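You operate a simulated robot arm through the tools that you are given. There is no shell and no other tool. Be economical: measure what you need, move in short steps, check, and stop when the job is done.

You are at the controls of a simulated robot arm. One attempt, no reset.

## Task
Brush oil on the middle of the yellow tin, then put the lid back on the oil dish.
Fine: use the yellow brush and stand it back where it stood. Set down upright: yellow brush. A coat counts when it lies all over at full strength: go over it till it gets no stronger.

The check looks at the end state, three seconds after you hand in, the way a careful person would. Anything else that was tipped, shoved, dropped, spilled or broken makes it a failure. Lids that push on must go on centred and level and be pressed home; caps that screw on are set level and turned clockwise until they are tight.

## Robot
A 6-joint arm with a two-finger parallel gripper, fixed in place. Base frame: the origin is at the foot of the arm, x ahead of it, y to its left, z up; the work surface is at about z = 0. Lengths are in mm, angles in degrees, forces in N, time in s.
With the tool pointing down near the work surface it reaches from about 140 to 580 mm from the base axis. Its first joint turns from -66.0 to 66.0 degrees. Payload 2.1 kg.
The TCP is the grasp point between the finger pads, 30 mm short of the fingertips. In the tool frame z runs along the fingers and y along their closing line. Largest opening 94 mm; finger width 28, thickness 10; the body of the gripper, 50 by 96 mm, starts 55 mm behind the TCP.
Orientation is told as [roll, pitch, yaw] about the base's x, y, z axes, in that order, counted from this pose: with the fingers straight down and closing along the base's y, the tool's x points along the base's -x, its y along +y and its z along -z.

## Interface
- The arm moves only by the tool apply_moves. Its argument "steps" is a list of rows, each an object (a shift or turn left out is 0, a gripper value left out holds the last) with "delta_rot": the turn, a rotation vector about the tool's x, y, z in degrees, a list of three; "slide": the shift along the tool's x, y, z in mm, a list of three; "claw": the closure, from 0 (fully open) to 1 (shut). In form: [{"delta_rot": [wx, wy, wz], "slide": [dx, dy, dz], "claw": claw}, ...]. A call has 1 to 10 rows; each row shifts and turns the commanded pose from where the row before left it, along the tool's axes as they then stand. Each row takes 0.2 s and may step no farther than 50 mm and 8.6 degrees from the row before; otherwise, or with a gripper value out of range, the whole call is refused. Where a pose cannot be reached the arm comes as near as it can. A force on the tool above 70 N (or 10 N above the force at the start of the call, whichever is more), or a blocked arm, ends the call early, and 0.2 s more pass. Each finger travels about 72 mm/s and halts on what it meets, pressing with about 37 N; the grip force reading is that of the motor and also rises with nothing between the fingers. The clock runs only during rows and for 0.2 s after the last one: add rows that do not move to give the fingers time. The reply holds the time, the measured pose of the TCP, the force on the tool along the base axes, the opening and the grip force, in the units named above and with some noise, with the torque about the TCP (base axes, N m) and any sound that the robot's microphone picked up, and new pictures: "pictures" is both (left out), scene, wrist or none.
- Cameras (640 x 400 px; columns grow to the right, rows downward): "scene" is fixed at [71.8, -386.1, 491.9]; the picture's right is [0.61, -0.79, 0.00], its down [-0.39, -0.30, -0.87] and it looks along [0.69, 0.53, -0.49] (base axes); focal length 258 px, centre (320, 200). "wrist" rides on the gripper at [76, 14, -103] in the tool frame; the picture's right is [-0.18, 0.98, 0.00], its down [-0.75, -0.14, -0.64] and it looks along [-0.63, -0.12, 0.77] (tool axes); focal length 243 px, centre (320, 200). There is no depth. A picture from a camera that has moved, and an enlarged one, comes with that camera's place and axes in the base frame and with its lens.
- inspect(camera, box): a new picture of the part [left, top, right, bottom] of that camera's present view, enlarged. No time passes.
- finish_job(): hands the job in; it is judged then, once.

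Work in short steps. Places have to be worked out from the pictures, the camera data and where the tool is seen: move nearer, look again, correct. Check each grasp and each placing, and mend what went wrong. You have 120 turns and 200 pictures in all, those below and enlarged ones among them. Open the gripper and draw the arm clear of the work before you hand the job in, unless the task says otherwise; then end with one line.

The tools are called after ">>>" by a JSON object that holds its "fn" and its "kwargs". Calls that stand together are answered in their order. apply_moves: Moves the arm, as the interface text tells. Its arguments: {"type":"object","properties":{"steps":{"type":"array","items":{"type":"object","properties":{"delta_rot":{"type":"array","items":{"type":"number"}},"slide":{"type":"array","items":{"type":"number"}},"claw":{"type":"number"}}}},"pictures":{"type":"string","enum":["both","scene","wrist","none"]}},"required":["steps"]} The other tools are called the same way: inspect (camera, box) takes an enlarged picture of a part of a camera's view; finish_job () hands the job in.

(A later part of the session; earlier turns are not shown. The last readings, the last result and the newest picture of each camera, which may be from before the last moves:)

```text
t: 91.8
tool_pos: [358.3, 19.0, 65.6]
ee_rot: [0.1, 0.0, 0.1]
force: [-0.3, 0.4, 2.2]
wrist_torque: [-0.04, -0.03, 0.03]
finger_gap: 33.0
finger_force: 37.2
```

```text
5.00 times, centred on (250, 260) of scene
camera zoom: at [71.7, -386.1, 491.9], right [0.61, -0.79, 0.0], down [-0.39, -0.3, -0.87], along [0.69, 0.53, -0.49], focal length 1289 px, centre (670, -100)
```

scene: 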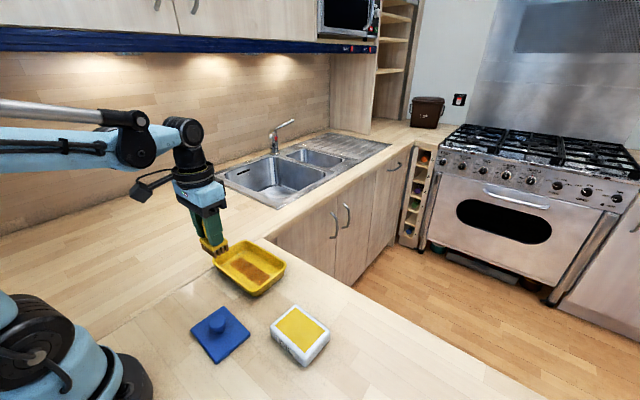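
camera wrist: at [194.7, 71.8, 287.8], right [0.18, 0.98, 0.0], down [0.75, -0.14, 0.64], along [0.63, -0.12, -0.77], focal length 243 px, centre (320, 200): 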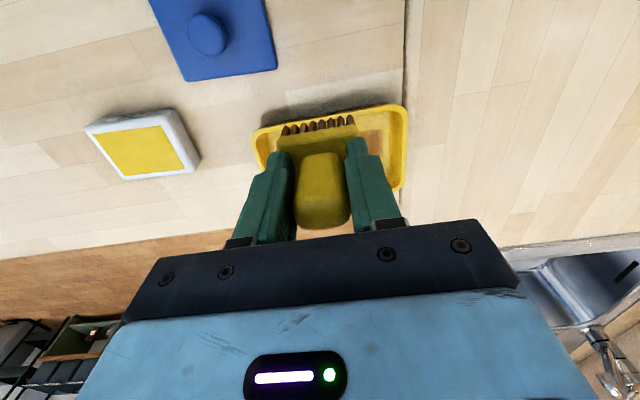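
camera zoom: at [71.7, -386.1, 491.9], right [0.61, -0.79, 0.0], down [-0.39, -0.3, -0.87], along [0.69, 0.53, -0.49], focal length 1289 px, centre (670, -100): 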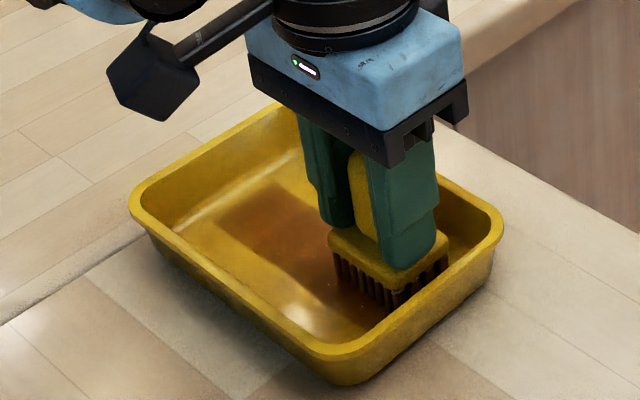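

Contact good along the stroke. Press 0.4 mm more and do four more passes at x≈358, 346, 352.

>>> {"fn": "apply_moves", "kwargs": {"steps": [{"slide": [0, 0, 0.4]}, {"slide": [0, 16, 0]}, {"slide": [0, 16, 0]}, {"slide": [0, 16, 0]}, {"slide": [0, 16, 0]}, {"slide": [0, 15, 0]}, {}], "pictures": "none"}}

>>> {"fn": "apply_moves", "kwargs": {"steps": [{"slide": [12, 0, 0]}, {"slide": [0, -16, 0]}, {"slide": [0, -16, 0]}, {"slide": [0, -16, 0]}, {"slide": [0, -16, 0]}, {"slide": [0, -15, 0]}, {}], "pictures": "none"}}

>>> {"fn": "apply_moves", "kwargs": {"steps": [{"slide": [0, 0, 0.3]}, {"slide": [0, 16, 0]}, {"slide": [0, 16, 0]}, {"slide": [0, 16, 0]}, {"slide": [0, 16, 0]}, {"slide": [0, 15, 0]}, {}], "pictures": "none"}}

>>> {"fn": "apply_moves", "kwargs": {"steps": [{"slide": [-12, 0, 0]}, {"slide": [0, -16, 0]}, {"slide": [0, -16, 0]}, {"slide": [0, -16, 0]}, {"slide": [0, -16, 0]}, {"slide": [0, -15, 0]}, {}], "pictures": "none"}}

>>> {"fn": "apply_moves", "kwargs": {"steps": [{"slide": [0, 0, -10]}, {"slide": [0, 20, -40]}, {"slide": [0, 20, -40]}, {"slide": [40, 0, -20]}, {"slide": [45, 0, -10]}, {}], "pictures": "none"}}

>>> {"fn": "inspect", "kwargs": {"camera": "scene", "box": [230, 245, 285, 290]}}

>>> {"fn": "inspect", "kwargs": {"camera": "scene", "box": [190, 210, 310, 310]}}

```text
t: 93.4
tool_pos: [360.0, 99.4, 64.2]
ee_rot: [0.2, 0.0, 0.1]
force: [-0.3, -0.2, -0.8]
wrist_torque: [0.02, -0.01, 0.01]
finger_gap: 33.1
finger_force: 36.9
```

```text
t: 95.0
tool_pos: [346.1, 20.5, 65.4]
ee_rot: [0.2, 0.0, 0.1]
force: [-0.1, 4.3, 12.2]
wrist_torque: [0.09, -0.02, 0.04]
finger_gap: 33.0
finger_force: 37.1
```

```text
t: 96.6
tool_pos: [346.4, 97.4, 63.9]
ee_rot: [0.2, 0.1, 0.0]
force: [-0.8, -5.0, 14.4]
wrist_torque: [-0.29, 0.07, -0.04]
finger_gap: 33.1
finger_force: 36.9
```

```text
t: 98.2
tool_pos: [357.1, 18.9, 64.3]
ee_rot: [0.0, -0.1, 0.1]
force: [-0.4, 8.2, 27.5]
wrist_torque: [0.19, -0.14, 0.04]
finger_gap: 33.2
finger_force: 37.0
```

```text
t: 99.6
tool_pos: [274.3, 59.1, 183.4]
ee_rot: [0.1, 0.0, 0.0]
force: [0.5, -0.6, -0.2]
wrist_torque: [0.06, 0.01, -0.02]
finger_gap: 33.2
finger_force: 36.8
```

```text
8.89 times, centred on (258, 268) of scene
camera zoom: at [71.7, -386.1, 491.9], right [0.61, -0.79, 0.0], down [-0.39, -0.3, -0.87], along [0.69, 0.53, -0.49], focal length 2292 px, centre (876, -400)
```

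zoom: 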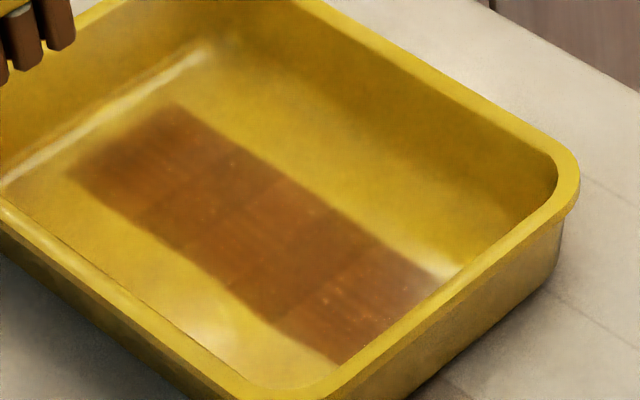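

```text
4.00 times, centred on (250, 260) of scene
camera zoom: at [71.7, -386.1, 491.9], right [0.61, -0.79, 0.0], down [-0.39, -0.3, -0.87], along [0.69, 0.53, -0.49], focal length 1032 px, centre (600, -40)
```

zoom: 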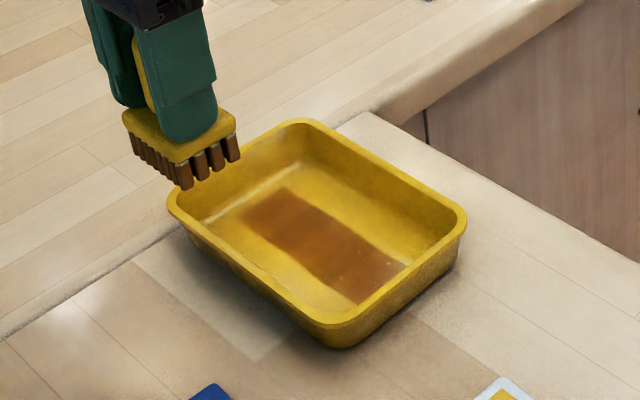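

No visible change from the last set of passes. I check from another angle with the wrist camera.

>>> {"fn": "apply_moves", "kwargs": {"steps": [{"slide": [0, -45, 0]}, {"slide": [0, -40, 0]}, {"slide": [-20, -20, -20]}, {}], "pictures": "none"}}

>>> {"fn": "inspect", "kwargs": {"camera": "wrist", "box": [370, 50, 570, 190]}}

```text
t: 100.6
tool_pos: [293.5, -48.1, 204.5]
ee_rot: [0.1, 0.0, 0.1]
force: [0.2, -1.0, 0.0]
wrist_torque: [-0.02, 0.01, -0.01]
finger_gap: 33.3
finger_force: 37.1
```

```text
2.86 times, centred on (470, 120) of wrist
camera zoom: at [215.6, -34.0, 307.4], right [0.18, 0.98, 0.0], down [0.75, -0.14, 0.64], along [0.63, -0.12, -0.77], focal length 693 px, centre (-109, 429)
```

zoom: 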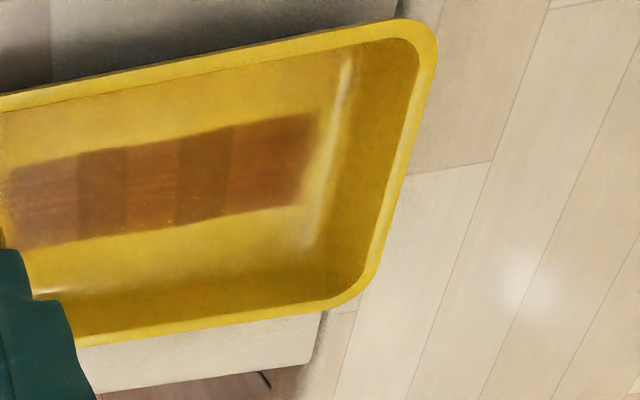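

The band looks even apart from overlap stripes. To be sure it's at full strength I'll re-dip once and go over it again, then compare.

>>> {"fn": "apply_moves", "kwargs": {"steps": [{"slide": [0, -40, 0]}, {"slide": [0, -40, 0]}, {"slide": [0, -34, 20]}, {"slide": [0, 0, 40]}, {"slide": [0, 0, 40]}, {"slide": [0, 0, 8]}, {}], "pictures": "none"}}

>>> {"fn": "apply_moves", "kwargs": {"steps": [{"slide": [0, 0, 1.5]}, {"slide": [0, 0, 1.5]}, {}], "pictures": "none"}}

>>> {"fn": "apply_moves", "kwargs": {"steps": [{"slide": [0, 0, 1]}, {}], "pictures": "none"}}

```text
t: 102.2
tool_pos: [292.9, -158.6, 94.6]
ee_rot: [0.2, 0.0, 0.1]
force: [-0.8, 0.0, -0.6]
wrist_torque: [0.01, 0.02, -0.02]
finger_gap: 33.0
finger_force: 37.0
```

```text
t: 103.0
tool_pos: [292.6, -160.1, 92.3]
ee_rot: [0.0, 0.0, 0.2]
force: [-0.3, 0.4, -1.0]
wrist_torque: [0.01, -0.02, -0.02]
finger_gap: 33.0
finger_force: 37.3
```

```text
t: 103.6
tool_pos: [293.1, -159.9, 91.1]
ee_rot: [0.1, 0.1, 0.0]
force: [0.4, 0.9, -1.0]
wrist_torque: [-0.02, -0.01, 0.02]
finger_gap: 33.1
finger_force: 37.1
```

>>> {"fn": "apply_moves", "kwargs": {"steps": [{"slide": [0, 0, 0.8]}, {}], "pictures": "none"}}

>>> {"fn": "apply_moves", "kwargs": {"steps": [{"slide": [0, 0, 0.6]}, {}, {}], "pictures": "none"}}

>>> {"fn": "inspect", "kwargs": {"camera": "scene", "box": [250, 270, 350, 370]}}

```text
t: 104.2
tool_pos: [292.2, -160.2, 91.4]
ee_rot: [0.2, 0.1, 0.0]
force: [-1.0, 0.6, 8.2]
wrist_torque: [-0.09, 0.06, 0.01]
finger_gap: 33.4
finger_force: 36.9
```

```text
t: 105.0
tool_pos: [294.1, -158.9, 90.3]
ee_rot: [0.1, -0.1, 0.1]
force: [-3.1, 2.1, 45.6]
wrist_torque: [-0.09, 0.01, 0.0]
finger_gap: 32.9
finger_force: 36.9
```

```text
4.00 times, centred on (300, 320) of scene
camera zoom: at [71.6, -386.0, 492.0], right [0.61, -0.79, 0.0], down [-0.39, -0.3, -0.87], along [0.69, 0.53, -0.49], focal length 1032 px, centre (400, -280)
```

zoom: 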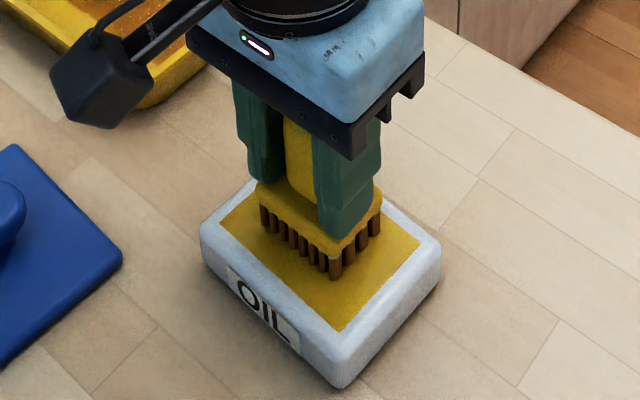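

Dipped. Back over the tin and down again.

>>> {"fn": "apply_moves", "kwargs": {"steps": [{"slide": [0, 0, -6]}, {}, {"slide": [0, 0, -40]}, {"slide": [0, 0, -35]}, {"slide": [-13, 45, 0]}, {"slide": [-13, 45, 0]}, {"slide": [-13, 45, 0]}, {"slide": [-14, 45, 0]}, {}], "pictures": "none"}}

>>> {"fn": "apply_moves", "kwargs": {"steps": [{"slide": [0, 0, 40]}, {"slide": [0, 0, 40]}, {"slide": [0, 0, 25]}, {}], "pictures": "none"}}

>>> {"fn": "apply_moves", "kwargs": {"steps": [{"slide": [0, 0, 1]}, {}], "pictures": "none"}}

>>> {"fn": "apply_moves", "kwargs": {"steps": [{"slide": [0, 0, 1]}, {}], "pictures": "none"}}

```text
t: 107.0
tool_pos: [346.6, 20.8, 171.9]
ee_rot: [0.0, 0.1, 0.0]
force: [0.1, 0.5, -1.3]
wrist_torque: [0.06, -0.01, -0.02]
finger_gap: 33.2
finger_force: 37.1
```

```text
t: 108.0
tool_pos: [346.8, 22.3, 66.2]
ee_rot: [0.1, 0.0, 0.0]
force: [-0.7, 0.6, 0.4]
wrist_torque: [-0.02, -0.03, 0.03]
finger_gap: 33.1
finger_force: 36.7
```

```text
t: 108.6
tool_pos: [346.8, 21.5, 64.7]
ee_rot: [0.1, 0.0, 0.0]
force: [-0.2, -0.6, 0.1]
wrist_torque: [-0.02, -0.04, -0.02]
finger_gap: 33.1
finger_force: 36.6
```

```text
t: 109.2
tool_pos: [348.4, 21.5, 64.7]
ee_rot: [0.2, -0.1, 0.0]
force: [-1.0, 0.5, 25.3]
wrist_torque: [-0.09, -0.08, 0.01]
finger_gap: 33.1
finger_force: 37.6
```

Contact at 25 N. Run passes at x≈346, 358 and 352.

>>> {"fn": "apply_moves", "kwargs": {"steps": [{"slide": [0, -2, 0]}, {"slide": [0, 16, 0]}, {"slide": [0, 16, 0]}, {"slide": [0, 16, 0]}, {"slide": [0, 16, 0]}, {"slide": [0, 15, 0]}, {}], "pictures": "none"}}

>>> {"fn": "apply_moves", "kwargs": {"steps": [{"slide": [-12, 0, 0.3]}, {"slide": [0, -16, 0]}, {"slide": [0, -16, 0]}, {"slide": [0, -16, 0]}, {"slide": [0, -16, 0]}, {"slide": [0, -15, 0]}, {}], "pictures": "none"}}

>>> {"fn": "apply_moves", "kwargs": {"steps": [{"slide": [0, 0, 0.2]}, {"slide": [0, 16, 0]}, {"slide": [0, 16, 0]}, {"slide": [0, 16, 0]}, {"slide": [0, 16, 0]}, {"slide": [0, 15, 0]}, {}], "pictures": "none"}}

>>> {"fn": "apply_moves", "kwargs": {"steps": [{"slide": [12, 0, 0]}, {"slide": [0, -16, 0]}, {"slide": [0, -16, 0]}, {"slide": [0, -16, 0]}, {"slide": [0, -16, 0]}, {"slide": [0, -15, 0]}, {}], "pictures": "none"}}

>>> {"fn": "apply_moves", "kwargs": {"steps": [{"slide": [-6, 0, 0]}, {"slide": [0, 16, 0]}, {"slide": [0, 16, 0]}, {"slide": [0, 16, 0]}, {"slide": [0, 16, 0]}, {"slide": [0, 15, 0]}, {}], "pictures": "none"}}

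>>> {"fn": "apply_moves", "kwargs": {"steps": [{"slide": [0, 0, -10]}, {"slide": [0, -20, -40]}, {"slide": [0, -20, -40]}, {"slide": [40, 0, -20]}, {"slide": [40, 0, -10]}, {}], "pictures": "none"}}

>>> {"fn": "inspect", "kwargs": {"camera": "scene", "box": [230, 245, 285, 290]}}

```text
t: 110.8
tool_pos: [346.1, 96.1, 65.5]
ee_rot: [0.0, 0.0, -0.1]
force: [-2.8, -16.9, 56.3]
wrist_torque: [-0.43, -0.11, -0.09]
finger_gap: 33.2
finger_force: 37.4
```

```text
t: 112.4
tool_pos: [358.6, 18.8, 64.6]
ee_rot: [0.1, 0.0, -0.1]
force: [0.5, 7.3, 23.2]
wrist_torque: [0.22, -0.11, 0.06]
finger_gap: 33.0
finger_force: 37.1
```

```text
t: 114.0
tool_pos: [359.1, 98.6, 64.9]
ee_rot: [0.2, 0.0, 0.1]
force: [-1.7, -8.5, 24.7]
wrist_torque: [-0.47, 0.0, -0.06]
finger_gap: 33.1
finger_force: 36.8
```

```text
t: 115.6
tool_pos: [344.4, 20.3, 65.2]
ee_rot: [0.0, 0.0, 0.2]
force: [-0.1, 6.6, 19.0]
wrist_torque: [0.16, 0.03, 0.02]
finger_gap: 33.4
finger_force: 36.7
```

```text
t: 117.2
tool_pos: [351.8, 97.8, 64.3]
ee_rot: [0.1, 0.0, 0.1]
force: [-0.5, -9.6, 31.4]
wrist_torque: [-0.5, -0.09, -0.04]
finger_gap: 33.1
finger_force: 37.6
```

```text
t: 118.6
tool_pos: [272.8, 57.3, 185.3]
ee_rot: [0.2, 0.0, 0.2]
force: [0.1, 0.0, -0.7]
wrist_torque: [0.01, 0.01, 0.01]
finger_gap: 33.1
finger_force: 36.8
```

```text
8.89 times, centred on (258, 268) of scene
camera zoom: at [71.7, -386.1, 491.9], right [0.61, -0.79, 0.0], down [-0.39, -0.3, -0.87], along [0.69, 0.53, -0.49], focal length 2292 px, centre (876, -400)
```

zoom: 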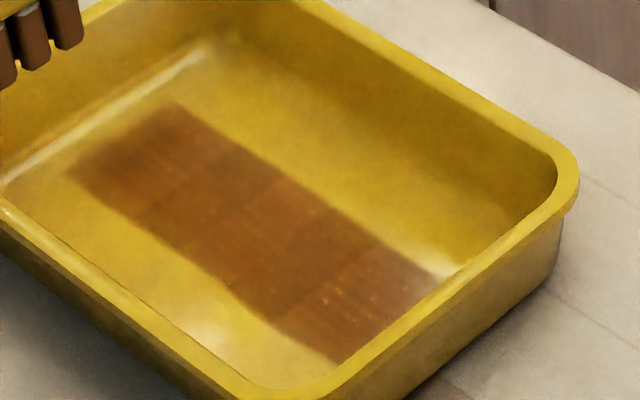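

The coat is unchanged to the eye – full strength – and the tin hasn't moved. Now I take the brush back to (400,-111).

>>> {"fn": "apply_moves", "kwargs": {"steps": [{"slide": [-32, -36, 0]}, {"slide": [-32, -36, 0]}, {"slide": [-32, -36, 0]}, {"slide": [-31.3, -36, 0]}, {"slide": [0, -24, 40]}, {"slide": [0, 0, 40]}, {"slide": [0, 0, 25]}, {}], "pictures": "none"}}

>>> {"fn": "inspect", "kwargs": {"camera": "scene", "box": [280, 220, 360, 310]}}

>>> {"fn": "inspect", "kwargs": {"camera": "wrist", "box": [220, 80, 420, 225]}}

```text
t: 120.4
tool_pos: [399.9, -112.0, 78.1]
ee_rot: [0.1, -0.1, 0.2]
force: [-0.6, -0.4, -0.4]
wrist_torque: [0.02, 0.01, 0.01]
finger_gap: 33.0
finger_force: 37.2
```

```text
4.44 times, centred on (320, 265) of scene
camera zoom: at [71.8, -386.1, 491.9], right [0.61, -0.79, 0.0], down [-0.39, -0.3, -0.87], along [0.69, 0.53, -0.49], focal length 1146 px, centre (320, -89)
```

zoom: 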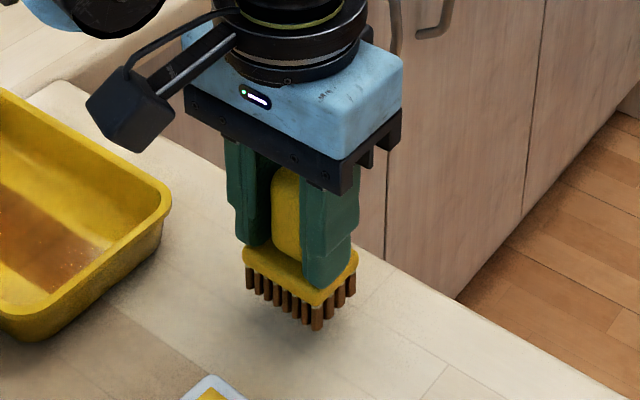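

```text
2.76 times, centred on (320, 152) of wrist
camera zoom: at [323.7, -98.8, 181.2], right [0.18, 0.98, 0.0], down [0.75, -0.14, 0.64], along [0.63, -0.12, -0.77], focal length 669 px, centre (320, 331)
```

zoom: 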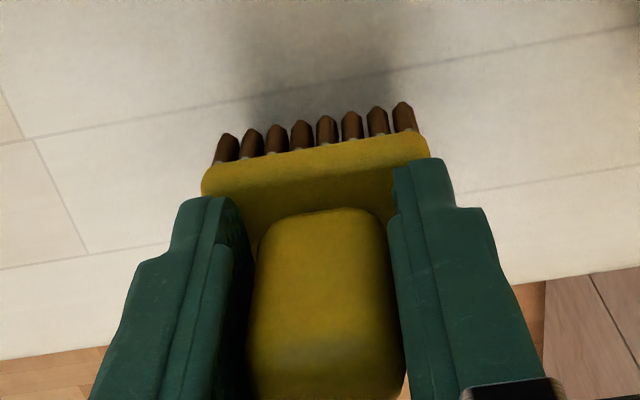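

Brush is upright in the grip and over its spot. Lower to the table.

>>> {"fn": "apply_moves", "kwargs": {"steps": [{"slide": [0, 0.5, 6]}, {"slide": [0, 0, 5]}, {}], "pictures": "none"}}

>>> {"fn": "apply_moves", "kwargs": {"steps": [{"slide": [0, 0, 1.5]}, {}], "pictures": "none"}}

>>> {"fn": "apply_moves", "kwargs": {"steps": [{"slide": [0, 0, 1]}, {}], "pictures": "none"}}

>>> {"fn": "apply_moves", "kwargs": {"steps": [{"slide": [0, 0, 1]}, {}], "pictures": "none"}}

```text
t: 121.2
tool_pos: [399.8, -110.0, 68.2]
ee_rot: [0.1, 0.1, 0.1]
force: [1.3, 0.6, -0.9]
wrist_torque: [-0.01, 0.02, 0.02]
finger_gap: 33.1
finger_force: 36.7
```

```text
t: 121.8
tool_pos: [397.9, -109.7, 66.0]
ee_rot: [0.1, 0.0, 0.0]
force: [0.1, 0.7, -0.3]
wrist_torque: [0.01, -0.03, 0.0]
finger_gap: 33.3
finger_force: 36.4
```

```text
t: 122.4
tool_pos: [398.9, -109.0, 65.2]
ee_rot: [0.2, 0.0, -0.1]
force: [0.3, -0.3, -1.2]
wrist_torque: [-0.01, -0.03, 0.0]
finger_gap: 33.1
finger_force: 36.7
```

```text
t: 123.0
tool_pos: [400.2, -110.6, 63.2]
ee_rot: [0.2, 0.0, 0.1]
force: [-0.1, -0.5, -0.2]
wrist_torque: [-0.02, -0.01, -0.02]
finger_gap: 32.8
finger_force: 36.5
```

>>> {"fn": "apply_moves", "kwargs": {"steps": [{"slide": [0, 0, 0.8]}, {}], "pictures": "none"}}

>>> {"fn": "apply_moves", "kwargs": {"steps": [{"slide": [0, 0, 0.7]}, {}], "pictures": "none"}}

```text
t: 123.6
tool_pos: [398.5, -108.8, 62.8]
ee_rot: [0.0, 0.0, 0.1]
force: [1.1, 0.1, -1.1]
wrist_torque: [0.03, -0.03, 0.01]
finger_gap: 33.0
finger_force: 37.2
```

```text
t: 124.2
tool_pos: [400.5, -110.1, 62.0]
ee_rot: [0.0, 0.0, -0.1]
force: [-0.4, 0.0, -0.4]
wrist_torque: [0.01, -0.02, -0.03]
finger_gap: 33.3
finger_force: 37.0
```

>>> {"fn": "apply_moves", "kwargs": {"steps": [{"slide": [0, 0, 0.7]}, {}], "pictures": "none"}}

>>> {"fn": "apply_moves", "kwargs": {"steps": [{"slide": [0, 0, 0.7]}, {}], "pictures": "none"}}

>>> {"fn": "inspect", "kwargs": {"camera": "scene", "box": [280, 220, 360, 310]}}

```text
t: 124.8
tool_pos: [399.4, -109.2, 61.5]
ee_rot: [0.2, -0.1, -0.1]
force: [0.2, 0.7, 0.1]
wrist_torque: [0.0, -0.02, -0.01]
finger_gap: 33.2
finger_force: 36.4
```

```text
t: 125.4
tool_pos: [400.0, -110.3, 61.1]
ee_rot: [0.1, 0.0, 0.2]
force: [-0.5, -0.2, -0.2]
wrist_torque: [-0.02, 0.02, 0.01]
finger_gap: 33.2
finger_force: 36.7
```

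```text
4.44 times, centred on (320, 265) of scene
camera zoom: at [71.8, -386.1, 491.9], right [0.61, -0.79, 0.0], down [-0.39, -0.3, -0.87], along [0.69, 0.53, -0.49], focal length 1146 px, centre (320, -89)
```

zoom: 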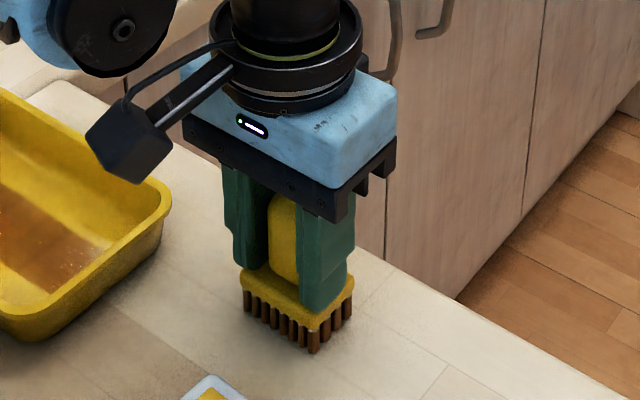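

About 1–2 mm still to go, and it sits perhaps 2 mm too far in +x; adjust and continue.

>>> {"fn": "apply_moves", "kwargs": {"steps": [{"slide": [2, 0, 0.7]}, {}], "pictures": "none"}}

>>> {"fn": "apply_moves", "kwargs": {"steps": [{"slide": [0, 0, 0.7]}, {}], "pictures": "none"}}

>>> {"fn": "apply_moves", "kwargs": {"steps": [{"slide": [0, 0, 0.7]}, {}], "pictures": "none"}}

```text
t: 126.0
tool_pos: [398.4, -109.3, 60.1]
ee_rot: [0.1, -0.1, 0.2]
force: [7.7, 0.0, 21.2]
wrist_torque: [-0.17, -0.4, 0.1]
finger_gap: 33.2
finger_force: 36.9
```

```text
t: 126.6
tool_pos: [397.8, -110.9, 60.9]
ee_rot: [0.1, 0.0, 0.1]
force: [9.2, -0.4, 42.8]
wrist_torque: [-0.14, -0.56, 0.0]
finger_gap: 33.2
finger_force: 36.9
```

```text
t: 127.2
tool_pos: [398.7, -110.1, 60.4]
ee_rot: [0.1, 0.0, 0.1]
force: [7.1, 1.1, 61.9]
wrist_torque: [-0.2, -0.5, 0.02]
finger_gap: 33.1
finger_force: 37.1
```

Standing on the table (over-pressed slightly). Back off 1.8 mm to relieve, then open and rise straight.

>>> {"fn": "apply_moves", "kwargs": {"steps": [{"slide": [0, 0, -1.8]}, {}], "pictures": "none"}}

>>> {"fn": "apply_moves", "kwargs": {"steps": [{"claw": 0.5}, {}, {}, {"claw": 0.2}, {}, {"slide": [0, 0, -10]}, {"slide": [0, 0, -40]}, {"slide": [0, 0, -40]}, {}], "pictures": "scene"}}

>>> {"fn": "inspect", "kwargs": {"camera": "scene", "box": [280, 250, 350, 310]}}

>>> {"fn": "inspect", "kwargs": {"camera": "wrist", "box": [240, 60, 440, 185]}}

```text
t: 127.8
tool_pos: [396.5, -108.9, 59.7]
ee_rot: [0.1, 0.1, -0.1]
force: [3.0, -0.8, 8.8]
wrist_torque: [-0.12, -0.14, 0.02]
finger_gap: 32.8
finger_force: 36.9
```

```text
t: 129.8
tool_pos: [398.1, -111.1, 151.7]
ee_rot: [0.1, -0.1, 0.0]
force: [1.0, 0.4, -0.4]
wrist_torque: [-0.01, 0.0, -0.02]
finger_gap: 75.1
finger_force: 0.1
```

scene: 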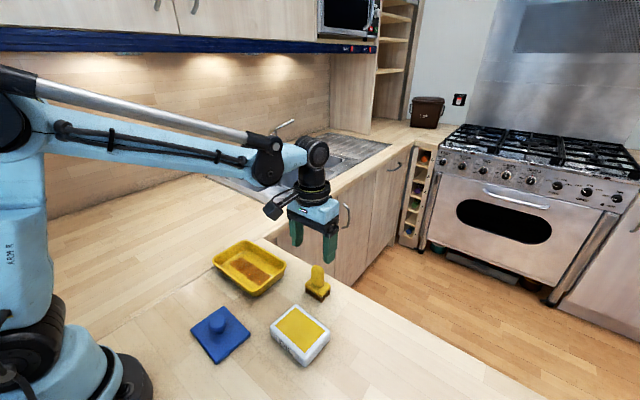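

```text
6.67 times, centred on (315, 280) of scene
camera zoom: at [71.8, -386.1, 491.9], right [0.61, -0.79, 0.0], down [-0.39, -0.3, -0.87], along [0.69, 0.53, -0.49], focal length 1719 px, centre (353, -333)
```

zoom: 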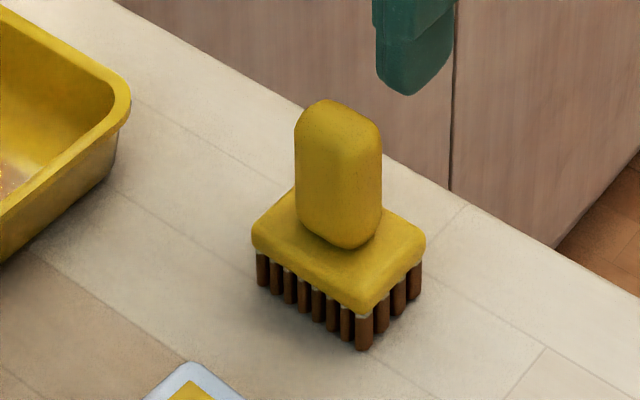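

```text
3.20 times, centred on (340, 122) of wrist
camera zoom: at [322.2, -98.4, 254.9], right [0.18, 0.98, 0.0], down [0.75, -0.14, 0.64], along [0.63, -0.12, -0.77], focal length 776 px, centre (256, 448)
```

zoom: 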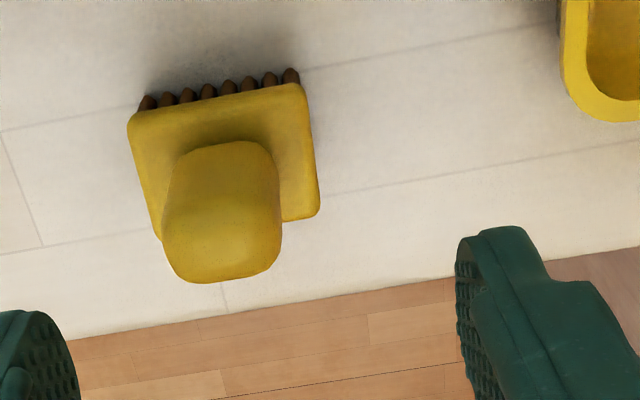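

The brush stands upright but was nudged ~11 mm to -y on release (now ≈(400,-122)). I'll regrip it centred and move it back.

>>> {"fn": "apply_moves", "kwargs": {"steps": [{"slide": [-1.5, -11, 30], "claw": 0.2}, {"slide": [0, 0, 30]}, {"slide": [0, 0, 22]}, {}], "pictures": "none"}}

>>> {"fn": "inspect", "kwargs": {"camera": "wrist", "box": [220, 80, 420, 225]}}

```text
t: 130.8
tool_pos: [400.1, -120.7, 68.5]
ee_rot: [0.1, 0.0, 0.1]
force: [0.0, -1.0, 0.2]
wrist_torque: [-0.03, 0.04, -0.01]
finger_gap: 74.9
finger_force: 0.2
```

```text
2.76 times, centred on (320, 152) of wrist
camera zoom: at [322.8, -108.2, 172.3], right [0.18, 0.98, 0.0], down [0.75, -0.14, 0.64], along [0.63, -0.12, -0.77], focal length 669 px, centre (320, 331)
```

zoom: 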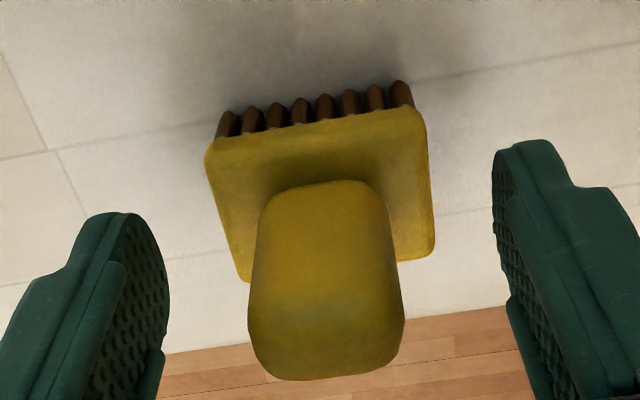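

Fingers straddle the handle evenly. Close, lift a few mm and look.

>>> {"fn": "apply_moves", "kwargs": {"steps": [{"claw": 0.6}, {}, {"claw": 1.0}, {}, {}, {"slide": [0, 0, -5]}, {}], "pictures": "none"}}

>>> {"fn": "inspect", "kwargs": {"camera": "wrist", "box": [220, 80, 420, 225]}}

>>> {"fn": "inspect", "kwargs": {"camera": "scene", "box": [280, 250, 350, 310]}}

```text
t: 132.4
tool_pos: [399.1, -120.6, 75.3]
ee_rot: [0.1, 0.0, 0.0]
force: [-0.4, -0.1, 0.1]
wrist_torque: [0.0, -0.02, -0.02]
finger_gap: 33.0
finger_force: 37.0
```

```text
2.76 times, centred on (320, 152) of wrist
camera zoom: at [322.2, -108.2, 177.1], right [0.18, 0.98, 0.0], down [0.75, -0.14, 0.64], along [0.63, -0.12, -0.77], focal length 669 px, centre (320, 331)
```

zoom: 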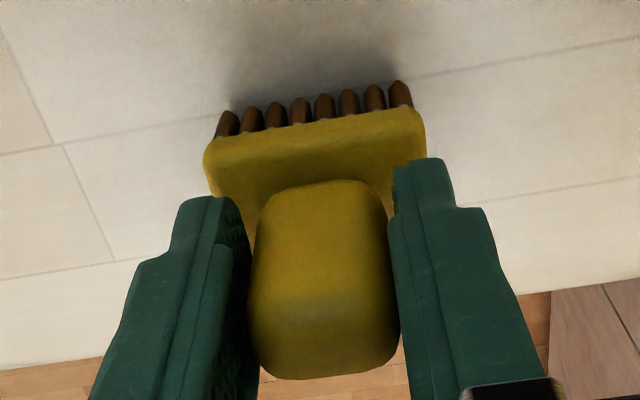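

```text
6.67 times, centred on (315, 280) of scene
camera zoom: at [71.8, -386.1, 491.9], right [0.61, -0.79, 0.0], down [-0.39, -0.3, -0.87], along [0.69, 0.53, -0.49], focal length 1719 px, centre (353, -333)
```

zoom: 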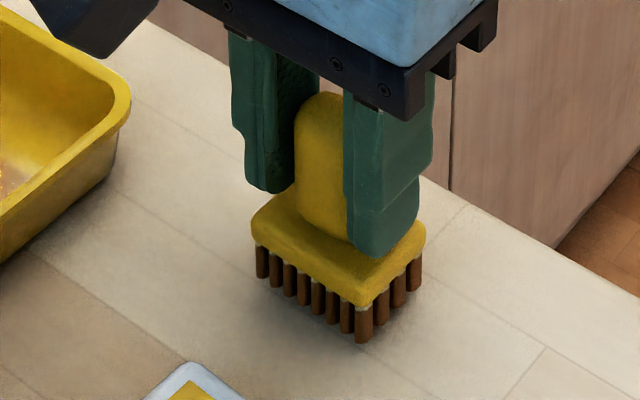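

Held upright. Move +12.4 mm in y and set down, releasing with hardly any preload.

>>> {"fn": "apply_moves", "kwargs": {"steps": [{"slide": [0, 6.4, -2]}, {"slide": [0, 6, 0]}, {"slide": [0, 0, 4]}, {"slide": [0, 0, 2]}, {}], "pictures": "none"}}

>>> {"fn": "inspect", "kwargs": {"camera": "scene", "box": [280, 250, 350, 310]}}

```text
t: 133.6
tool_pos: [397.8, -108.8, 69.6]
ee_rot: [0.1, -0.1, 0.1]
force: [-1.0, 0.7, 6.2]
wrist_torque: [-0.03, 0.01, -0.02]
finger_gap: 32.9
finger_force: 37.5
```

```text
6.67 times, centred on (315, 280) of scene
camera zoom: at [71.7, -386.1, 491.9], right [0.61, -0.79, 0.0], down [-0.39, -0.3, -0.87], along [0.69, 0.53, -0.49], focal length 1719 px, centre (353, -333)
```

zoom: 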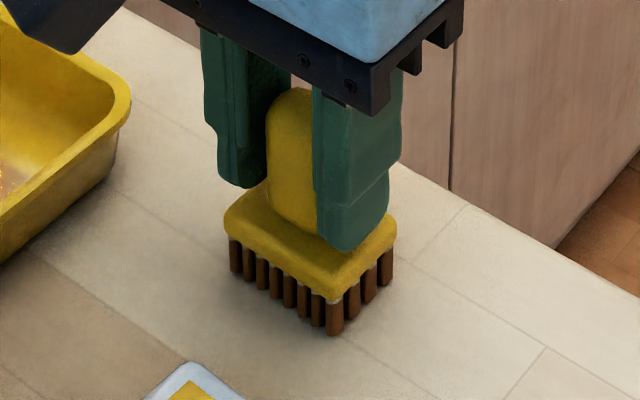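

It stands back exactly where it was (front bristle at the same pixel), light contact. Open a little first and look.

>>> {"fn": "apply_moves", "kwargs": {"steps": [{"claw": 0.62}, {}, {}], "pictures": "none"}}

>>> {"fn": "inspect", "kwargs": {"camera": "scene", "box": [280, 250, 350, 310]}}

>>> {"fn": "inspect", "kwargs": {"camera": "wrist", "box": [220, 80, 420, 225]}}

```text
t: 134.4
tool_pos: [397.5, -109.5, 68.2]
ee_rot: [0.1, 0.0, 0.0]
force: [-1.2, 0.6, 0.3]
wrist_torque: [0.04, 0.0, 0.0]
finger_gap: 35.9
finger_force: 0.1
```

```text
6.67 times, centred on (315, 280) of scene
camera zoom: at [71.8, -386.1, 491.9], right [0.61, -0.79, 0.0], down [-0.39, -0.3, -0.87], along [0.69, 0.53, -0.49], focal length 1719 px, centre (353, -333)
```

zoom: 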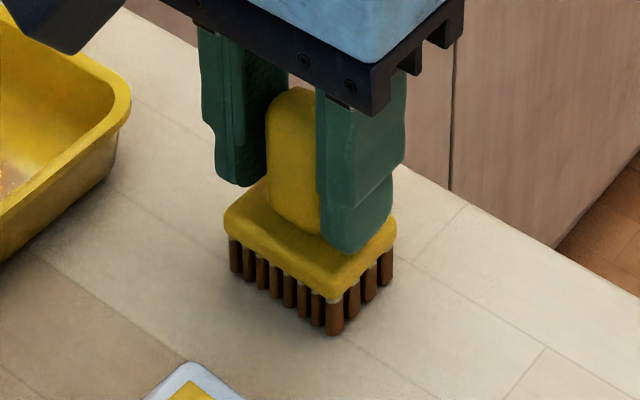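

```text
2.76 times, centred on (320, 152) of wrist
camera zoom: at [321.5, -96.3, 172.4], right [0.18, 0.98, 0.0], down [0.75, -0.14, 0.64], along [0.63, -0.12, -0.77], focal length 669 px, centre (320, 331)
```

zoom: 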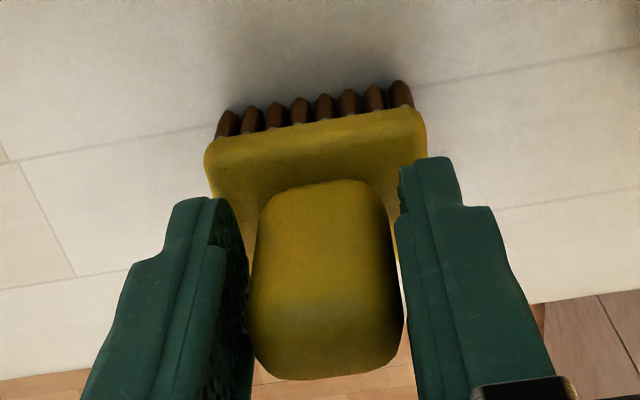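

Both fingers are clear and the brush hasn't moved. Open further and rise.

>>> {"fn": "apply_moves", "kwargs": {"steps": [{"slide": [0, 0, -4], "claw": 0.5}, {"slide": [0, 0, -10]}, {"slide": [0, 0, -30]}, {"slide": [0, 0, -40], "claw": 0.0}, {"slide": [0, 0, -30]}, {}], "pictures": "none"}}

>>> {"fn": "inspect", "kwargs": {"camera": "scene", "box": [280, 250, 350, 310]}}

```text
t: 135.8
tool_pos: [400.1, -110.9, 184.9]
ee_rot: [0.1, -0.1, 0.0]
force: [-0.6, -0.8, -0.5]
wrist_torque: [0.0, 0.01, -0.01]
finger_gap: 94.1
finger_force: 0.0
```

```text
6.67 times, centred on (315, 280) of scene
camera zoom: at [71.8, -386.1, 491.9], right [0.61, -0.79, 0.0], down [-0.39, -0.3, -0.87], along [0.69, 0.53, -0.49], focal length 1719 px, centre (353, -333)
```

zoom: 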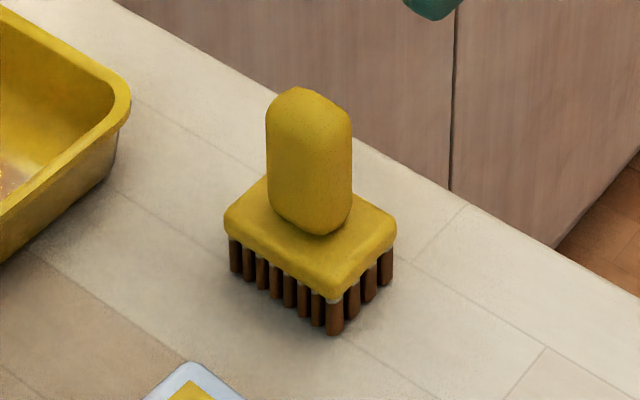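

Brush is back upright in its original place. Now fetch the lid at (204,-29), yaw -3°.

>>> {"fn": "apply_moves", "kwargs": {"steps": [{"slide": [39, 16, 0]}, {"slide": [39, 16, 0]}, {"slide": [39, 16, 0]}, {"slide": [39, 17, 0]}, {"slide": [39.5, 17, 0]}, {"delta_rot": [0, 0, 3], "slide": [0, 0, 30]}, {"slide": [0, 0, 40]}, {}], "pictures": "none"}}

>>> {"fn": "inspect", "kwargs": {"camera": "wrist", "box": [200, 40, 440, 190]}}

```text
t: 137.6
tool_pos: [203.4, -26.2, 114.3]
ee_rot: [0.0, -0.1, -3.0]
force: [-0.9, 0.0, 0.0]
wrist_torque: [0.0, -0.03, 0.02]
finger_gap: 94.0
finger_force: 0.1
```

```text
2.67 times, centred on (320, 115) of wrist
camera zoom: at [127.5, -8.8, 217.0], right [0.23, 0.97, 0.0], down [0.75, -0.18, 0.64], along [0.62, -0.15, -0.77], focal length 647 px, centre (320, 427)
```

zoom: 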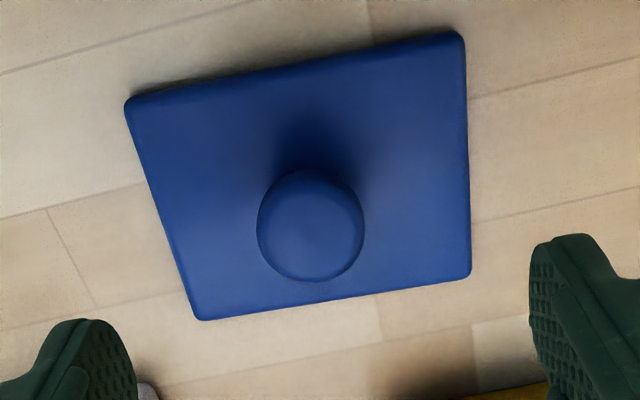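

Knob at y≈-30; correct by -2.2 mm and descend to z≈46.

>>> {"fn": "apply_moves", "kwargs": {"steps": [{"slide": [0, -2.2, 30]}, {"slide": [0, 0, 30]}, {"slide": [0, 0, 7]}, {}, {"claw": 0.45}, {}, {}], "pictures": "none"}}

>>> {"fn": "inspect", "kwargs": {"camera": "wrist", "box": [200, 40, 440, 190]}}

>>> {"fn": "inspect", "kwargs": {"camera": "scene", "box": [170, 280, 270, 370]}}

```text
t: 139.2
tool_pos: [204.2, -26.8, 47.7]
ee_rot: [0.1, 0.0, -3.0]
force: [0.2, 0.5, 0.6]
wrist_torque: [-0.01, 0.0, -0.01]
finger_gap: 51.7
finger_force: 0.1
```

```text
2.67 times, centred on (320, 115) of wrist
camera zoom: at [127.4, -10.7, 150.4], right [0.23, 0.97, 0.0], down [0.75, -0.18, 0.64], along [0.62, -0.15, -0.77], focal length 647 px, centre (320, 427)
```

zoom: 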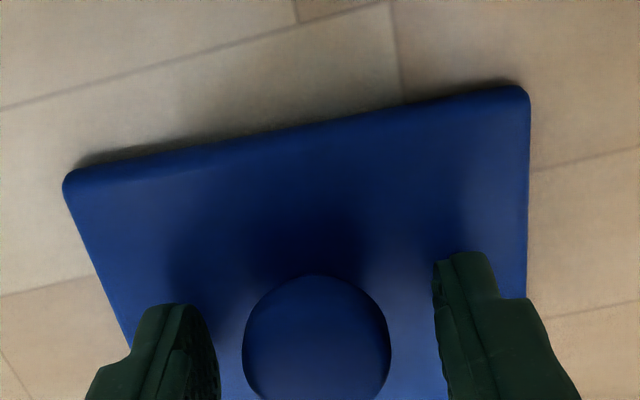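

```text
4.44 times, centred on (220, 325) of scene
camera zoom: at [71.8, -386.1, 491.9], right [0.61, -0.79, 0.0], down [-0.39, -0.3, -0.87], along [0.69, 0.53, -0.49], focal length 1146 px, centre (764, -356)
```

zoom: 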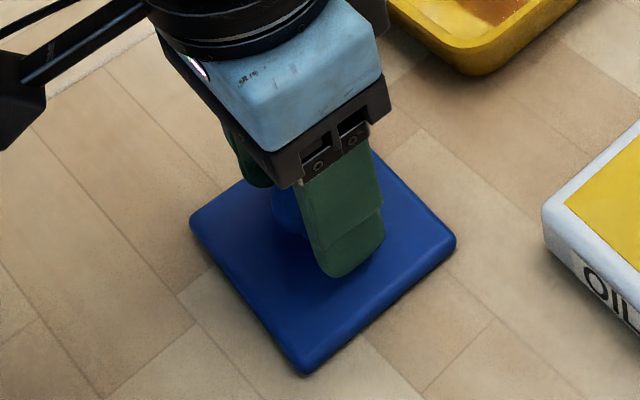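

The knob is ~2 mm toward -y of the finger centre; shift, close and lift.

>>> {"fn": "apply_moves", "kwargs": {"steps": [{"slide": [0, -1.9, 0.8]}, {"claw": 0.62}, {}, {"claw": 1.0}, {}, {}], "pictures": "none"}}

>>> {"fn": "apply_moves", "kwargs": {"steps": [{"slide": [0, 0, -5]}, {"slide": [0, 0, -30]}, {"slide": [0, 0, -40]}, {"slide": [0, 0, -25]}, {}], "pictures": "both"}}

>>> {"fn": "inspect", "kwargs": {"camera": "scene", "box": [150, 200, 270, 340]}}

```text
t: 140.6
tool_pos: [203.1, -28.9, 47.5]
ee_rot: [0.2, 0.1, -2.9]
force: [-0.6, 0.8, 0.2]
wrist_torque: [0.0, 0.02, 0.04]
finger_gap: 28.9
finger_force: 36.3
```

```text
t: 141.8
tool_pos: [203.4, -29.6, 147.3]
ee_rot: [0.1, 0.0, -2.9]
force: [0.3, 0.0, -0.2]
wrist_torque: [-0.01, -0.01, 0.04]
finger_gap: 28.9
finger_force: 36.9
camera wrist: at [126.9, -12.8, 250.4], right [0.23, 0.97, 0.0], down [0.75, -0.18, 0.64], along [0.62, -0.15, -0.77], focal length 243 px, centre (320, 200)
```

scene: 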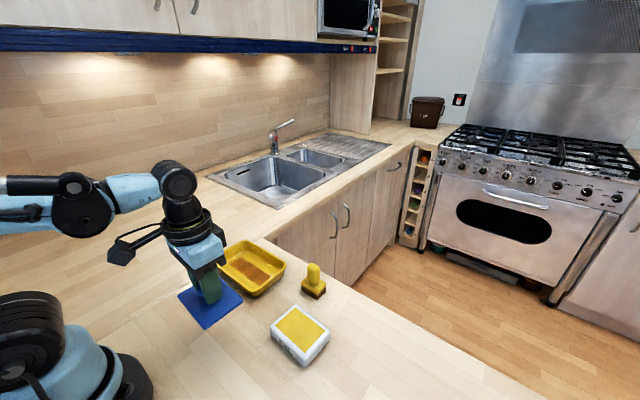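
wrist: 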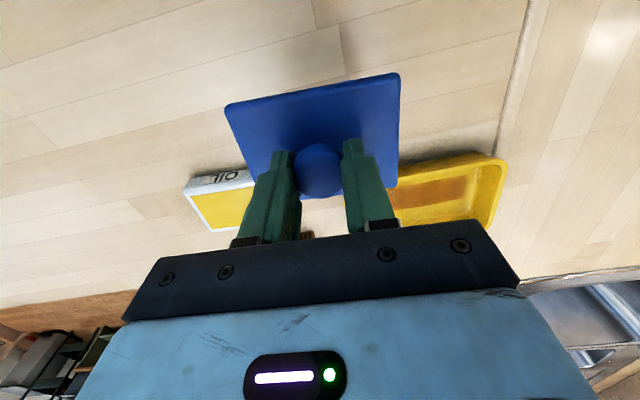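

```text
2.86 times, centred on (210, 270) of scene
camera zoom: at [71.8, -386.1, 491.9], right [0.61, -0.79, 0.0], down [-0.39, -0.3, -0.87], along [0.69, 0.53, -0.49], focal length 737 px, centre (634, 0)
```

zoom: 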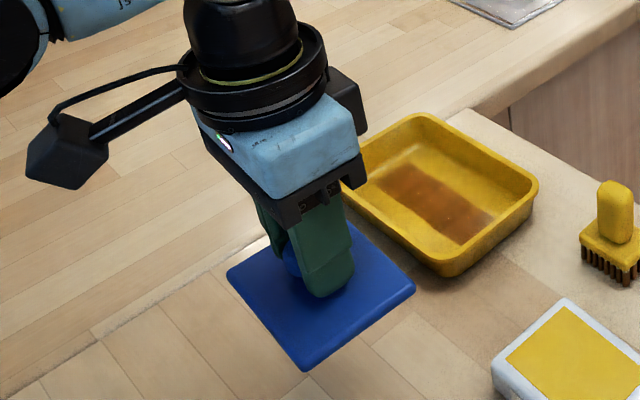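

Lid held as before. Reverse the earlier carry: move back over the dish.

>>> {"fn": "apply_moves", "kwargs": {"steps": [{"slide": [-25, -32, 0]}, {"slide": [-25, -32, 0]}, {"slide": [-25, -32, 0]}, {"slide": [-25, -32, 0]}, {"slide": [0, 0, 30]}, {"slide": [0, 0, 15]}, {}], "pictures": "none"}}

>>> {"fn": "inspect", "kwargs": {"camera": "scene", "box": [240, 255, 360, 375]}}

>>> {"fn": "inspect", "kwargs": {"camera": "wrist", "box": [200, 40, 440, 220]}}

```text
t: 143.4
tool_pos: [296.8, -165.8, 102.6]
ee_rot: [0.0, 0.0, -3.0]
force: [-0.6, -0.3, -0.8]
wrist_torque: [-0.02, 0.03, 0.0]
finger_gap: 28.8
finger_force: 37.1
```

```text
3.33 times, centred on (300, 315) of scene
camera zoom: at [71.8, -386.1, 491.9], right [0.61, -0.79, 0.0], down [-0.39, -0.3, -0.87], along [0.69, 0.53, -0.49], focal length 860 px, centre (387, -183)
```

zoom: 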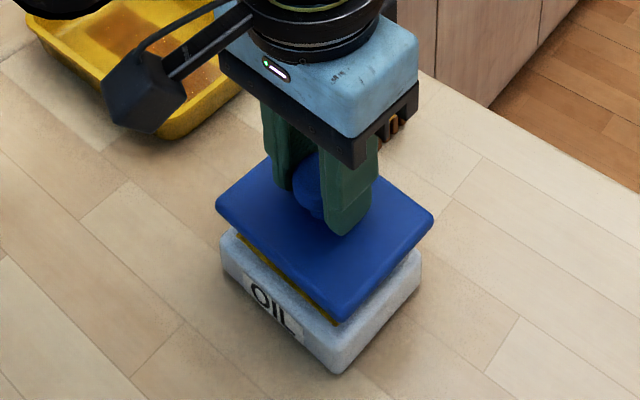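

```text
2.22 times, centred on (320, 130) of wrist
camera zoom: at [220.7, -147.9, 204.9], right [0.23, 0.97, 0.0], down [0.75, -0.18, 0.64], along [0.62, -0.15, -0.77], focal length 539 px, centre (320, 356)
```

zoom: 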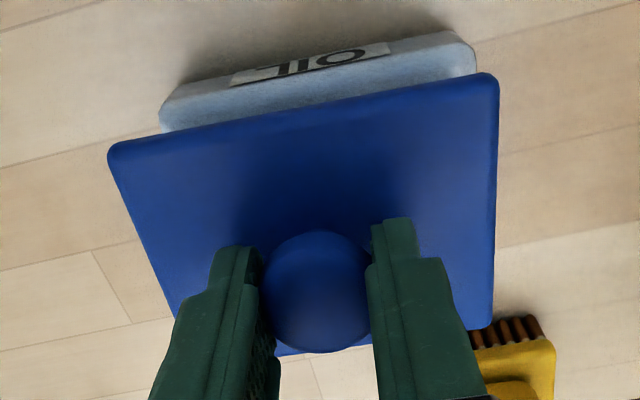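

Compared with the lift-off picture the lid seems about 3–5 mm too far to -y (reading -165.8). Shift +3 mm, and lower to 93 for a like-for-like comparison.

>>> {"fn": "apply_moves", "kwargs": {"steps": [{"slide": [0, 3, 0]}, {"slide": [0, 0, 8]}, {}], "pictures": "none"}}

>>> {"fn": "apply_moves", "kwargs": {"steps": [{}], "pictures": "none"}}

>>> {"fn": "apply_moves", "kwargs": {"steps": [{}], "pictures": "none"}}

>>> {"fn": "inspect", "kwargs": {"camera": "scene", "box": [240, 255, 360, 375]}}

>>> {"fn": "inspect", "kwargs": {"camera": "wrist", "box": [200, 40, 440, 220]}}

```text
t: 144.2
tool_pos: [296.6, -162.9, 93.7]
ee_rot: [0.2, 0.0, -2.8]
force: [0.3, 0.4, 0.1]
wrist_torque: [-0.02, 0.02, -0.01]
finger_gap: 28.9
finger_force: 36.9
```

```text
t: 144.6
tool_pos: [296.9, -161.1, 95.3]
ee_rot: [0.1, 0.1, -3.1]
force: [0.4, -0.2, -0.3]
wrist_torque: [-0.03, 0.03, -0.01]
finger_gap: 29.0
finger_force: 36.3
```

```text
t: 145.0
tool_pos: [297.5, -162.4, 93.3]
ee_rot: [0.2, 0.0, -3.0]
force: [0.7, 0.0, -0.7]
wrist_torque: [0.01, 0.0, 0.03]
finger_gap: 29.1
finger_force: 36.7
```

```text
3.33 times, centred on (300, 315) of scene
camera zoom: at [71.8, -386.1, 491.9], right [0.61, -0.79, 0.0], down [-0.39, -0.3, -0.87], along [0.69, 0.53, -0.49], focal length 860 px, centre (387, -183)
```

zoom: 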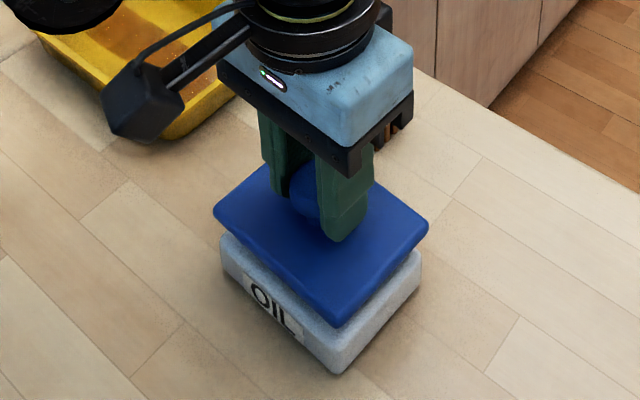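

```text
2.22 times, centred on (320, 130) of wrist
camera zoom: at [220.8, -144.9, 196.6], right [0.23, 0.97, 0.0], down [0.75, -0.18, 0.64], along [0.62, -0.15, -0.77], focal length 539 px, centre (320, 356)
```

zoom: 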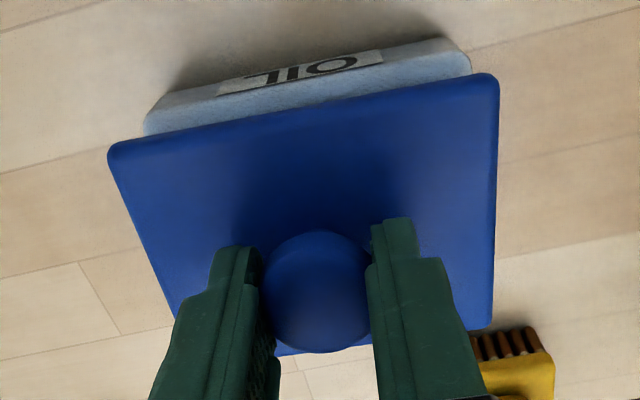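

Within about 1 mm of the lift-off position; correct +1.2 mm in y, +0.5 in x, and lower toward seating.

>>> {"fn": "apply_moves", "kwargs": {"steps": [{"slide": [-0.5, 1.2, 0]}, {"slide": [0, 0, 5]}, {"slide": [0, 0, 4]}, {}], "pictures": "none"}}

>>> {"fn": "inspect", "kwargs": {"camera": "scene", "box": [255, 285, 345, 375]}}

>>> {"fn": "inspect", "kwargs": {"camera": "wrist", "box": [200, 40, 440, 220]}}

```text
t: 146.0
tool_pos: [297.7, -159.6, 83.0]
ee_rot: [0.1, -0.1, -2.9]
force: [0.4, -0.7, -0.5]
wrist_torque: [0.02, -0.01, -0.01]
finger_gap: 28.9
finger_force: 36.9
```

```text
4.44 times, centred on (300, 330) of scene
camera zoom: at [71.8, -386.1, 491.9], right [0.61, -0.79, 0.0], down [-0.39, -0.3, -0.87], along [0.69, 0.53, -0.49], focal length 1146 px, centre (409, -378)
```

zoom: 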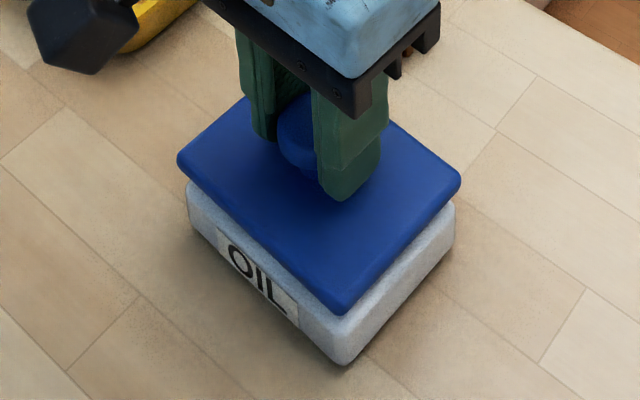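

```text
2.22 times, centred on (320, 130) of wrist
camera zoom: at [220.8, -143.0, 187.1], right [0.23, 0.97, 0.0], down [0.75, -0.18, 0.64], along [0.62, -0.15, -0.77], focal length 539 px, centre (320, 356)
```

zoom: 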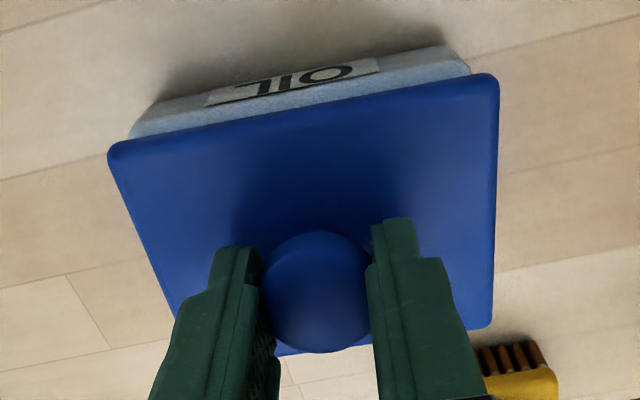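

Lid and dish edges are parallel and concentric. Lower in small steps until contact.

>>> {"fn": "apply_moves", "kwargs": {"steps": [{"slide": [0, 0, 2]}, {"slide": [0, 0, 1]}, {}], "pictures": "none"}}

>>> {"fn": "apply_moves", "kwargs": {"steps": [{"slide": [0, 0, 1]}, {}], "pictures": "none"}}

>>> {"fn": "apply_moves", "kwargs": {"steps": [{"slide": [0, 0, 1]}, {}], "pictures": "none"}}

>>> {"fn": "apply_moves", "kwargs": {"steps": [{"slide": [0, 0, 1]}, {}], "pictures": "none"}}

>>> {"fn": "inspect", "kwargs": {"camera": "scene", "box": [255, 285, 345, 375]}}

```text
t: 146.8
tool_pos: [297.0, -158.3, 80.3]
ee_rot: [0.1, -0.1, -2.9]
force: [-0.3, -0.6, -1.1]
wrist_torque: [0.0, -0.03, -0.02]
finger_gap: 29.1
finger_force: 36.5
```

```text
t: 147.4
tool_pos: [297.5, -159.0, 78.7]
ee_rot: [0.1, 0.0, -3.0]
force: [0.1, -0.8, -0.3]
wrist_torque: [0.0, -0.01, 0.0]
finger_gap: 29.1
finger_force: 37.3
```

```text
t: 148.0
tool_pos: [298.9, -160.9, 79.1]
ee_rot: [0.1, 0.1, -3.0]
force: [0.3, -0.1, -0.7]
wrist_torque: [-0.01, 0.01, 0.0]
finger_gap: 28.8
finger_force: 37.2
```

```text
t: 148.6
tool_pos: [297.3, -160.2, 77.7]
ee_rot: [0.0, 0.0, -2.9]
force: [0.5, -0.6, -0.9]
wrist_torque: [0.02, 0.01, -0.03]
finger_gap: 29.0
finger_force: 36.8
```

```text
4.44 times, centred on (300, 330) of scene
camera zoom: at [71.8, -386.1, 491.9], right [0.61, -0.79, 0.0], down [-0.39, -0.3, -0.87], along [0.69, 0.53, -0.49], focal length 1146 px, centre (409, -378)
```

zoom: 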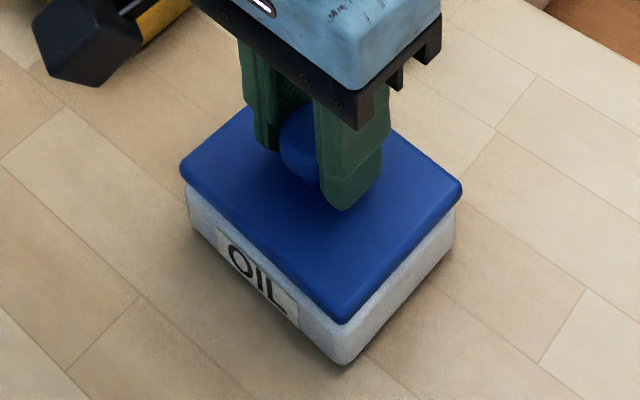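

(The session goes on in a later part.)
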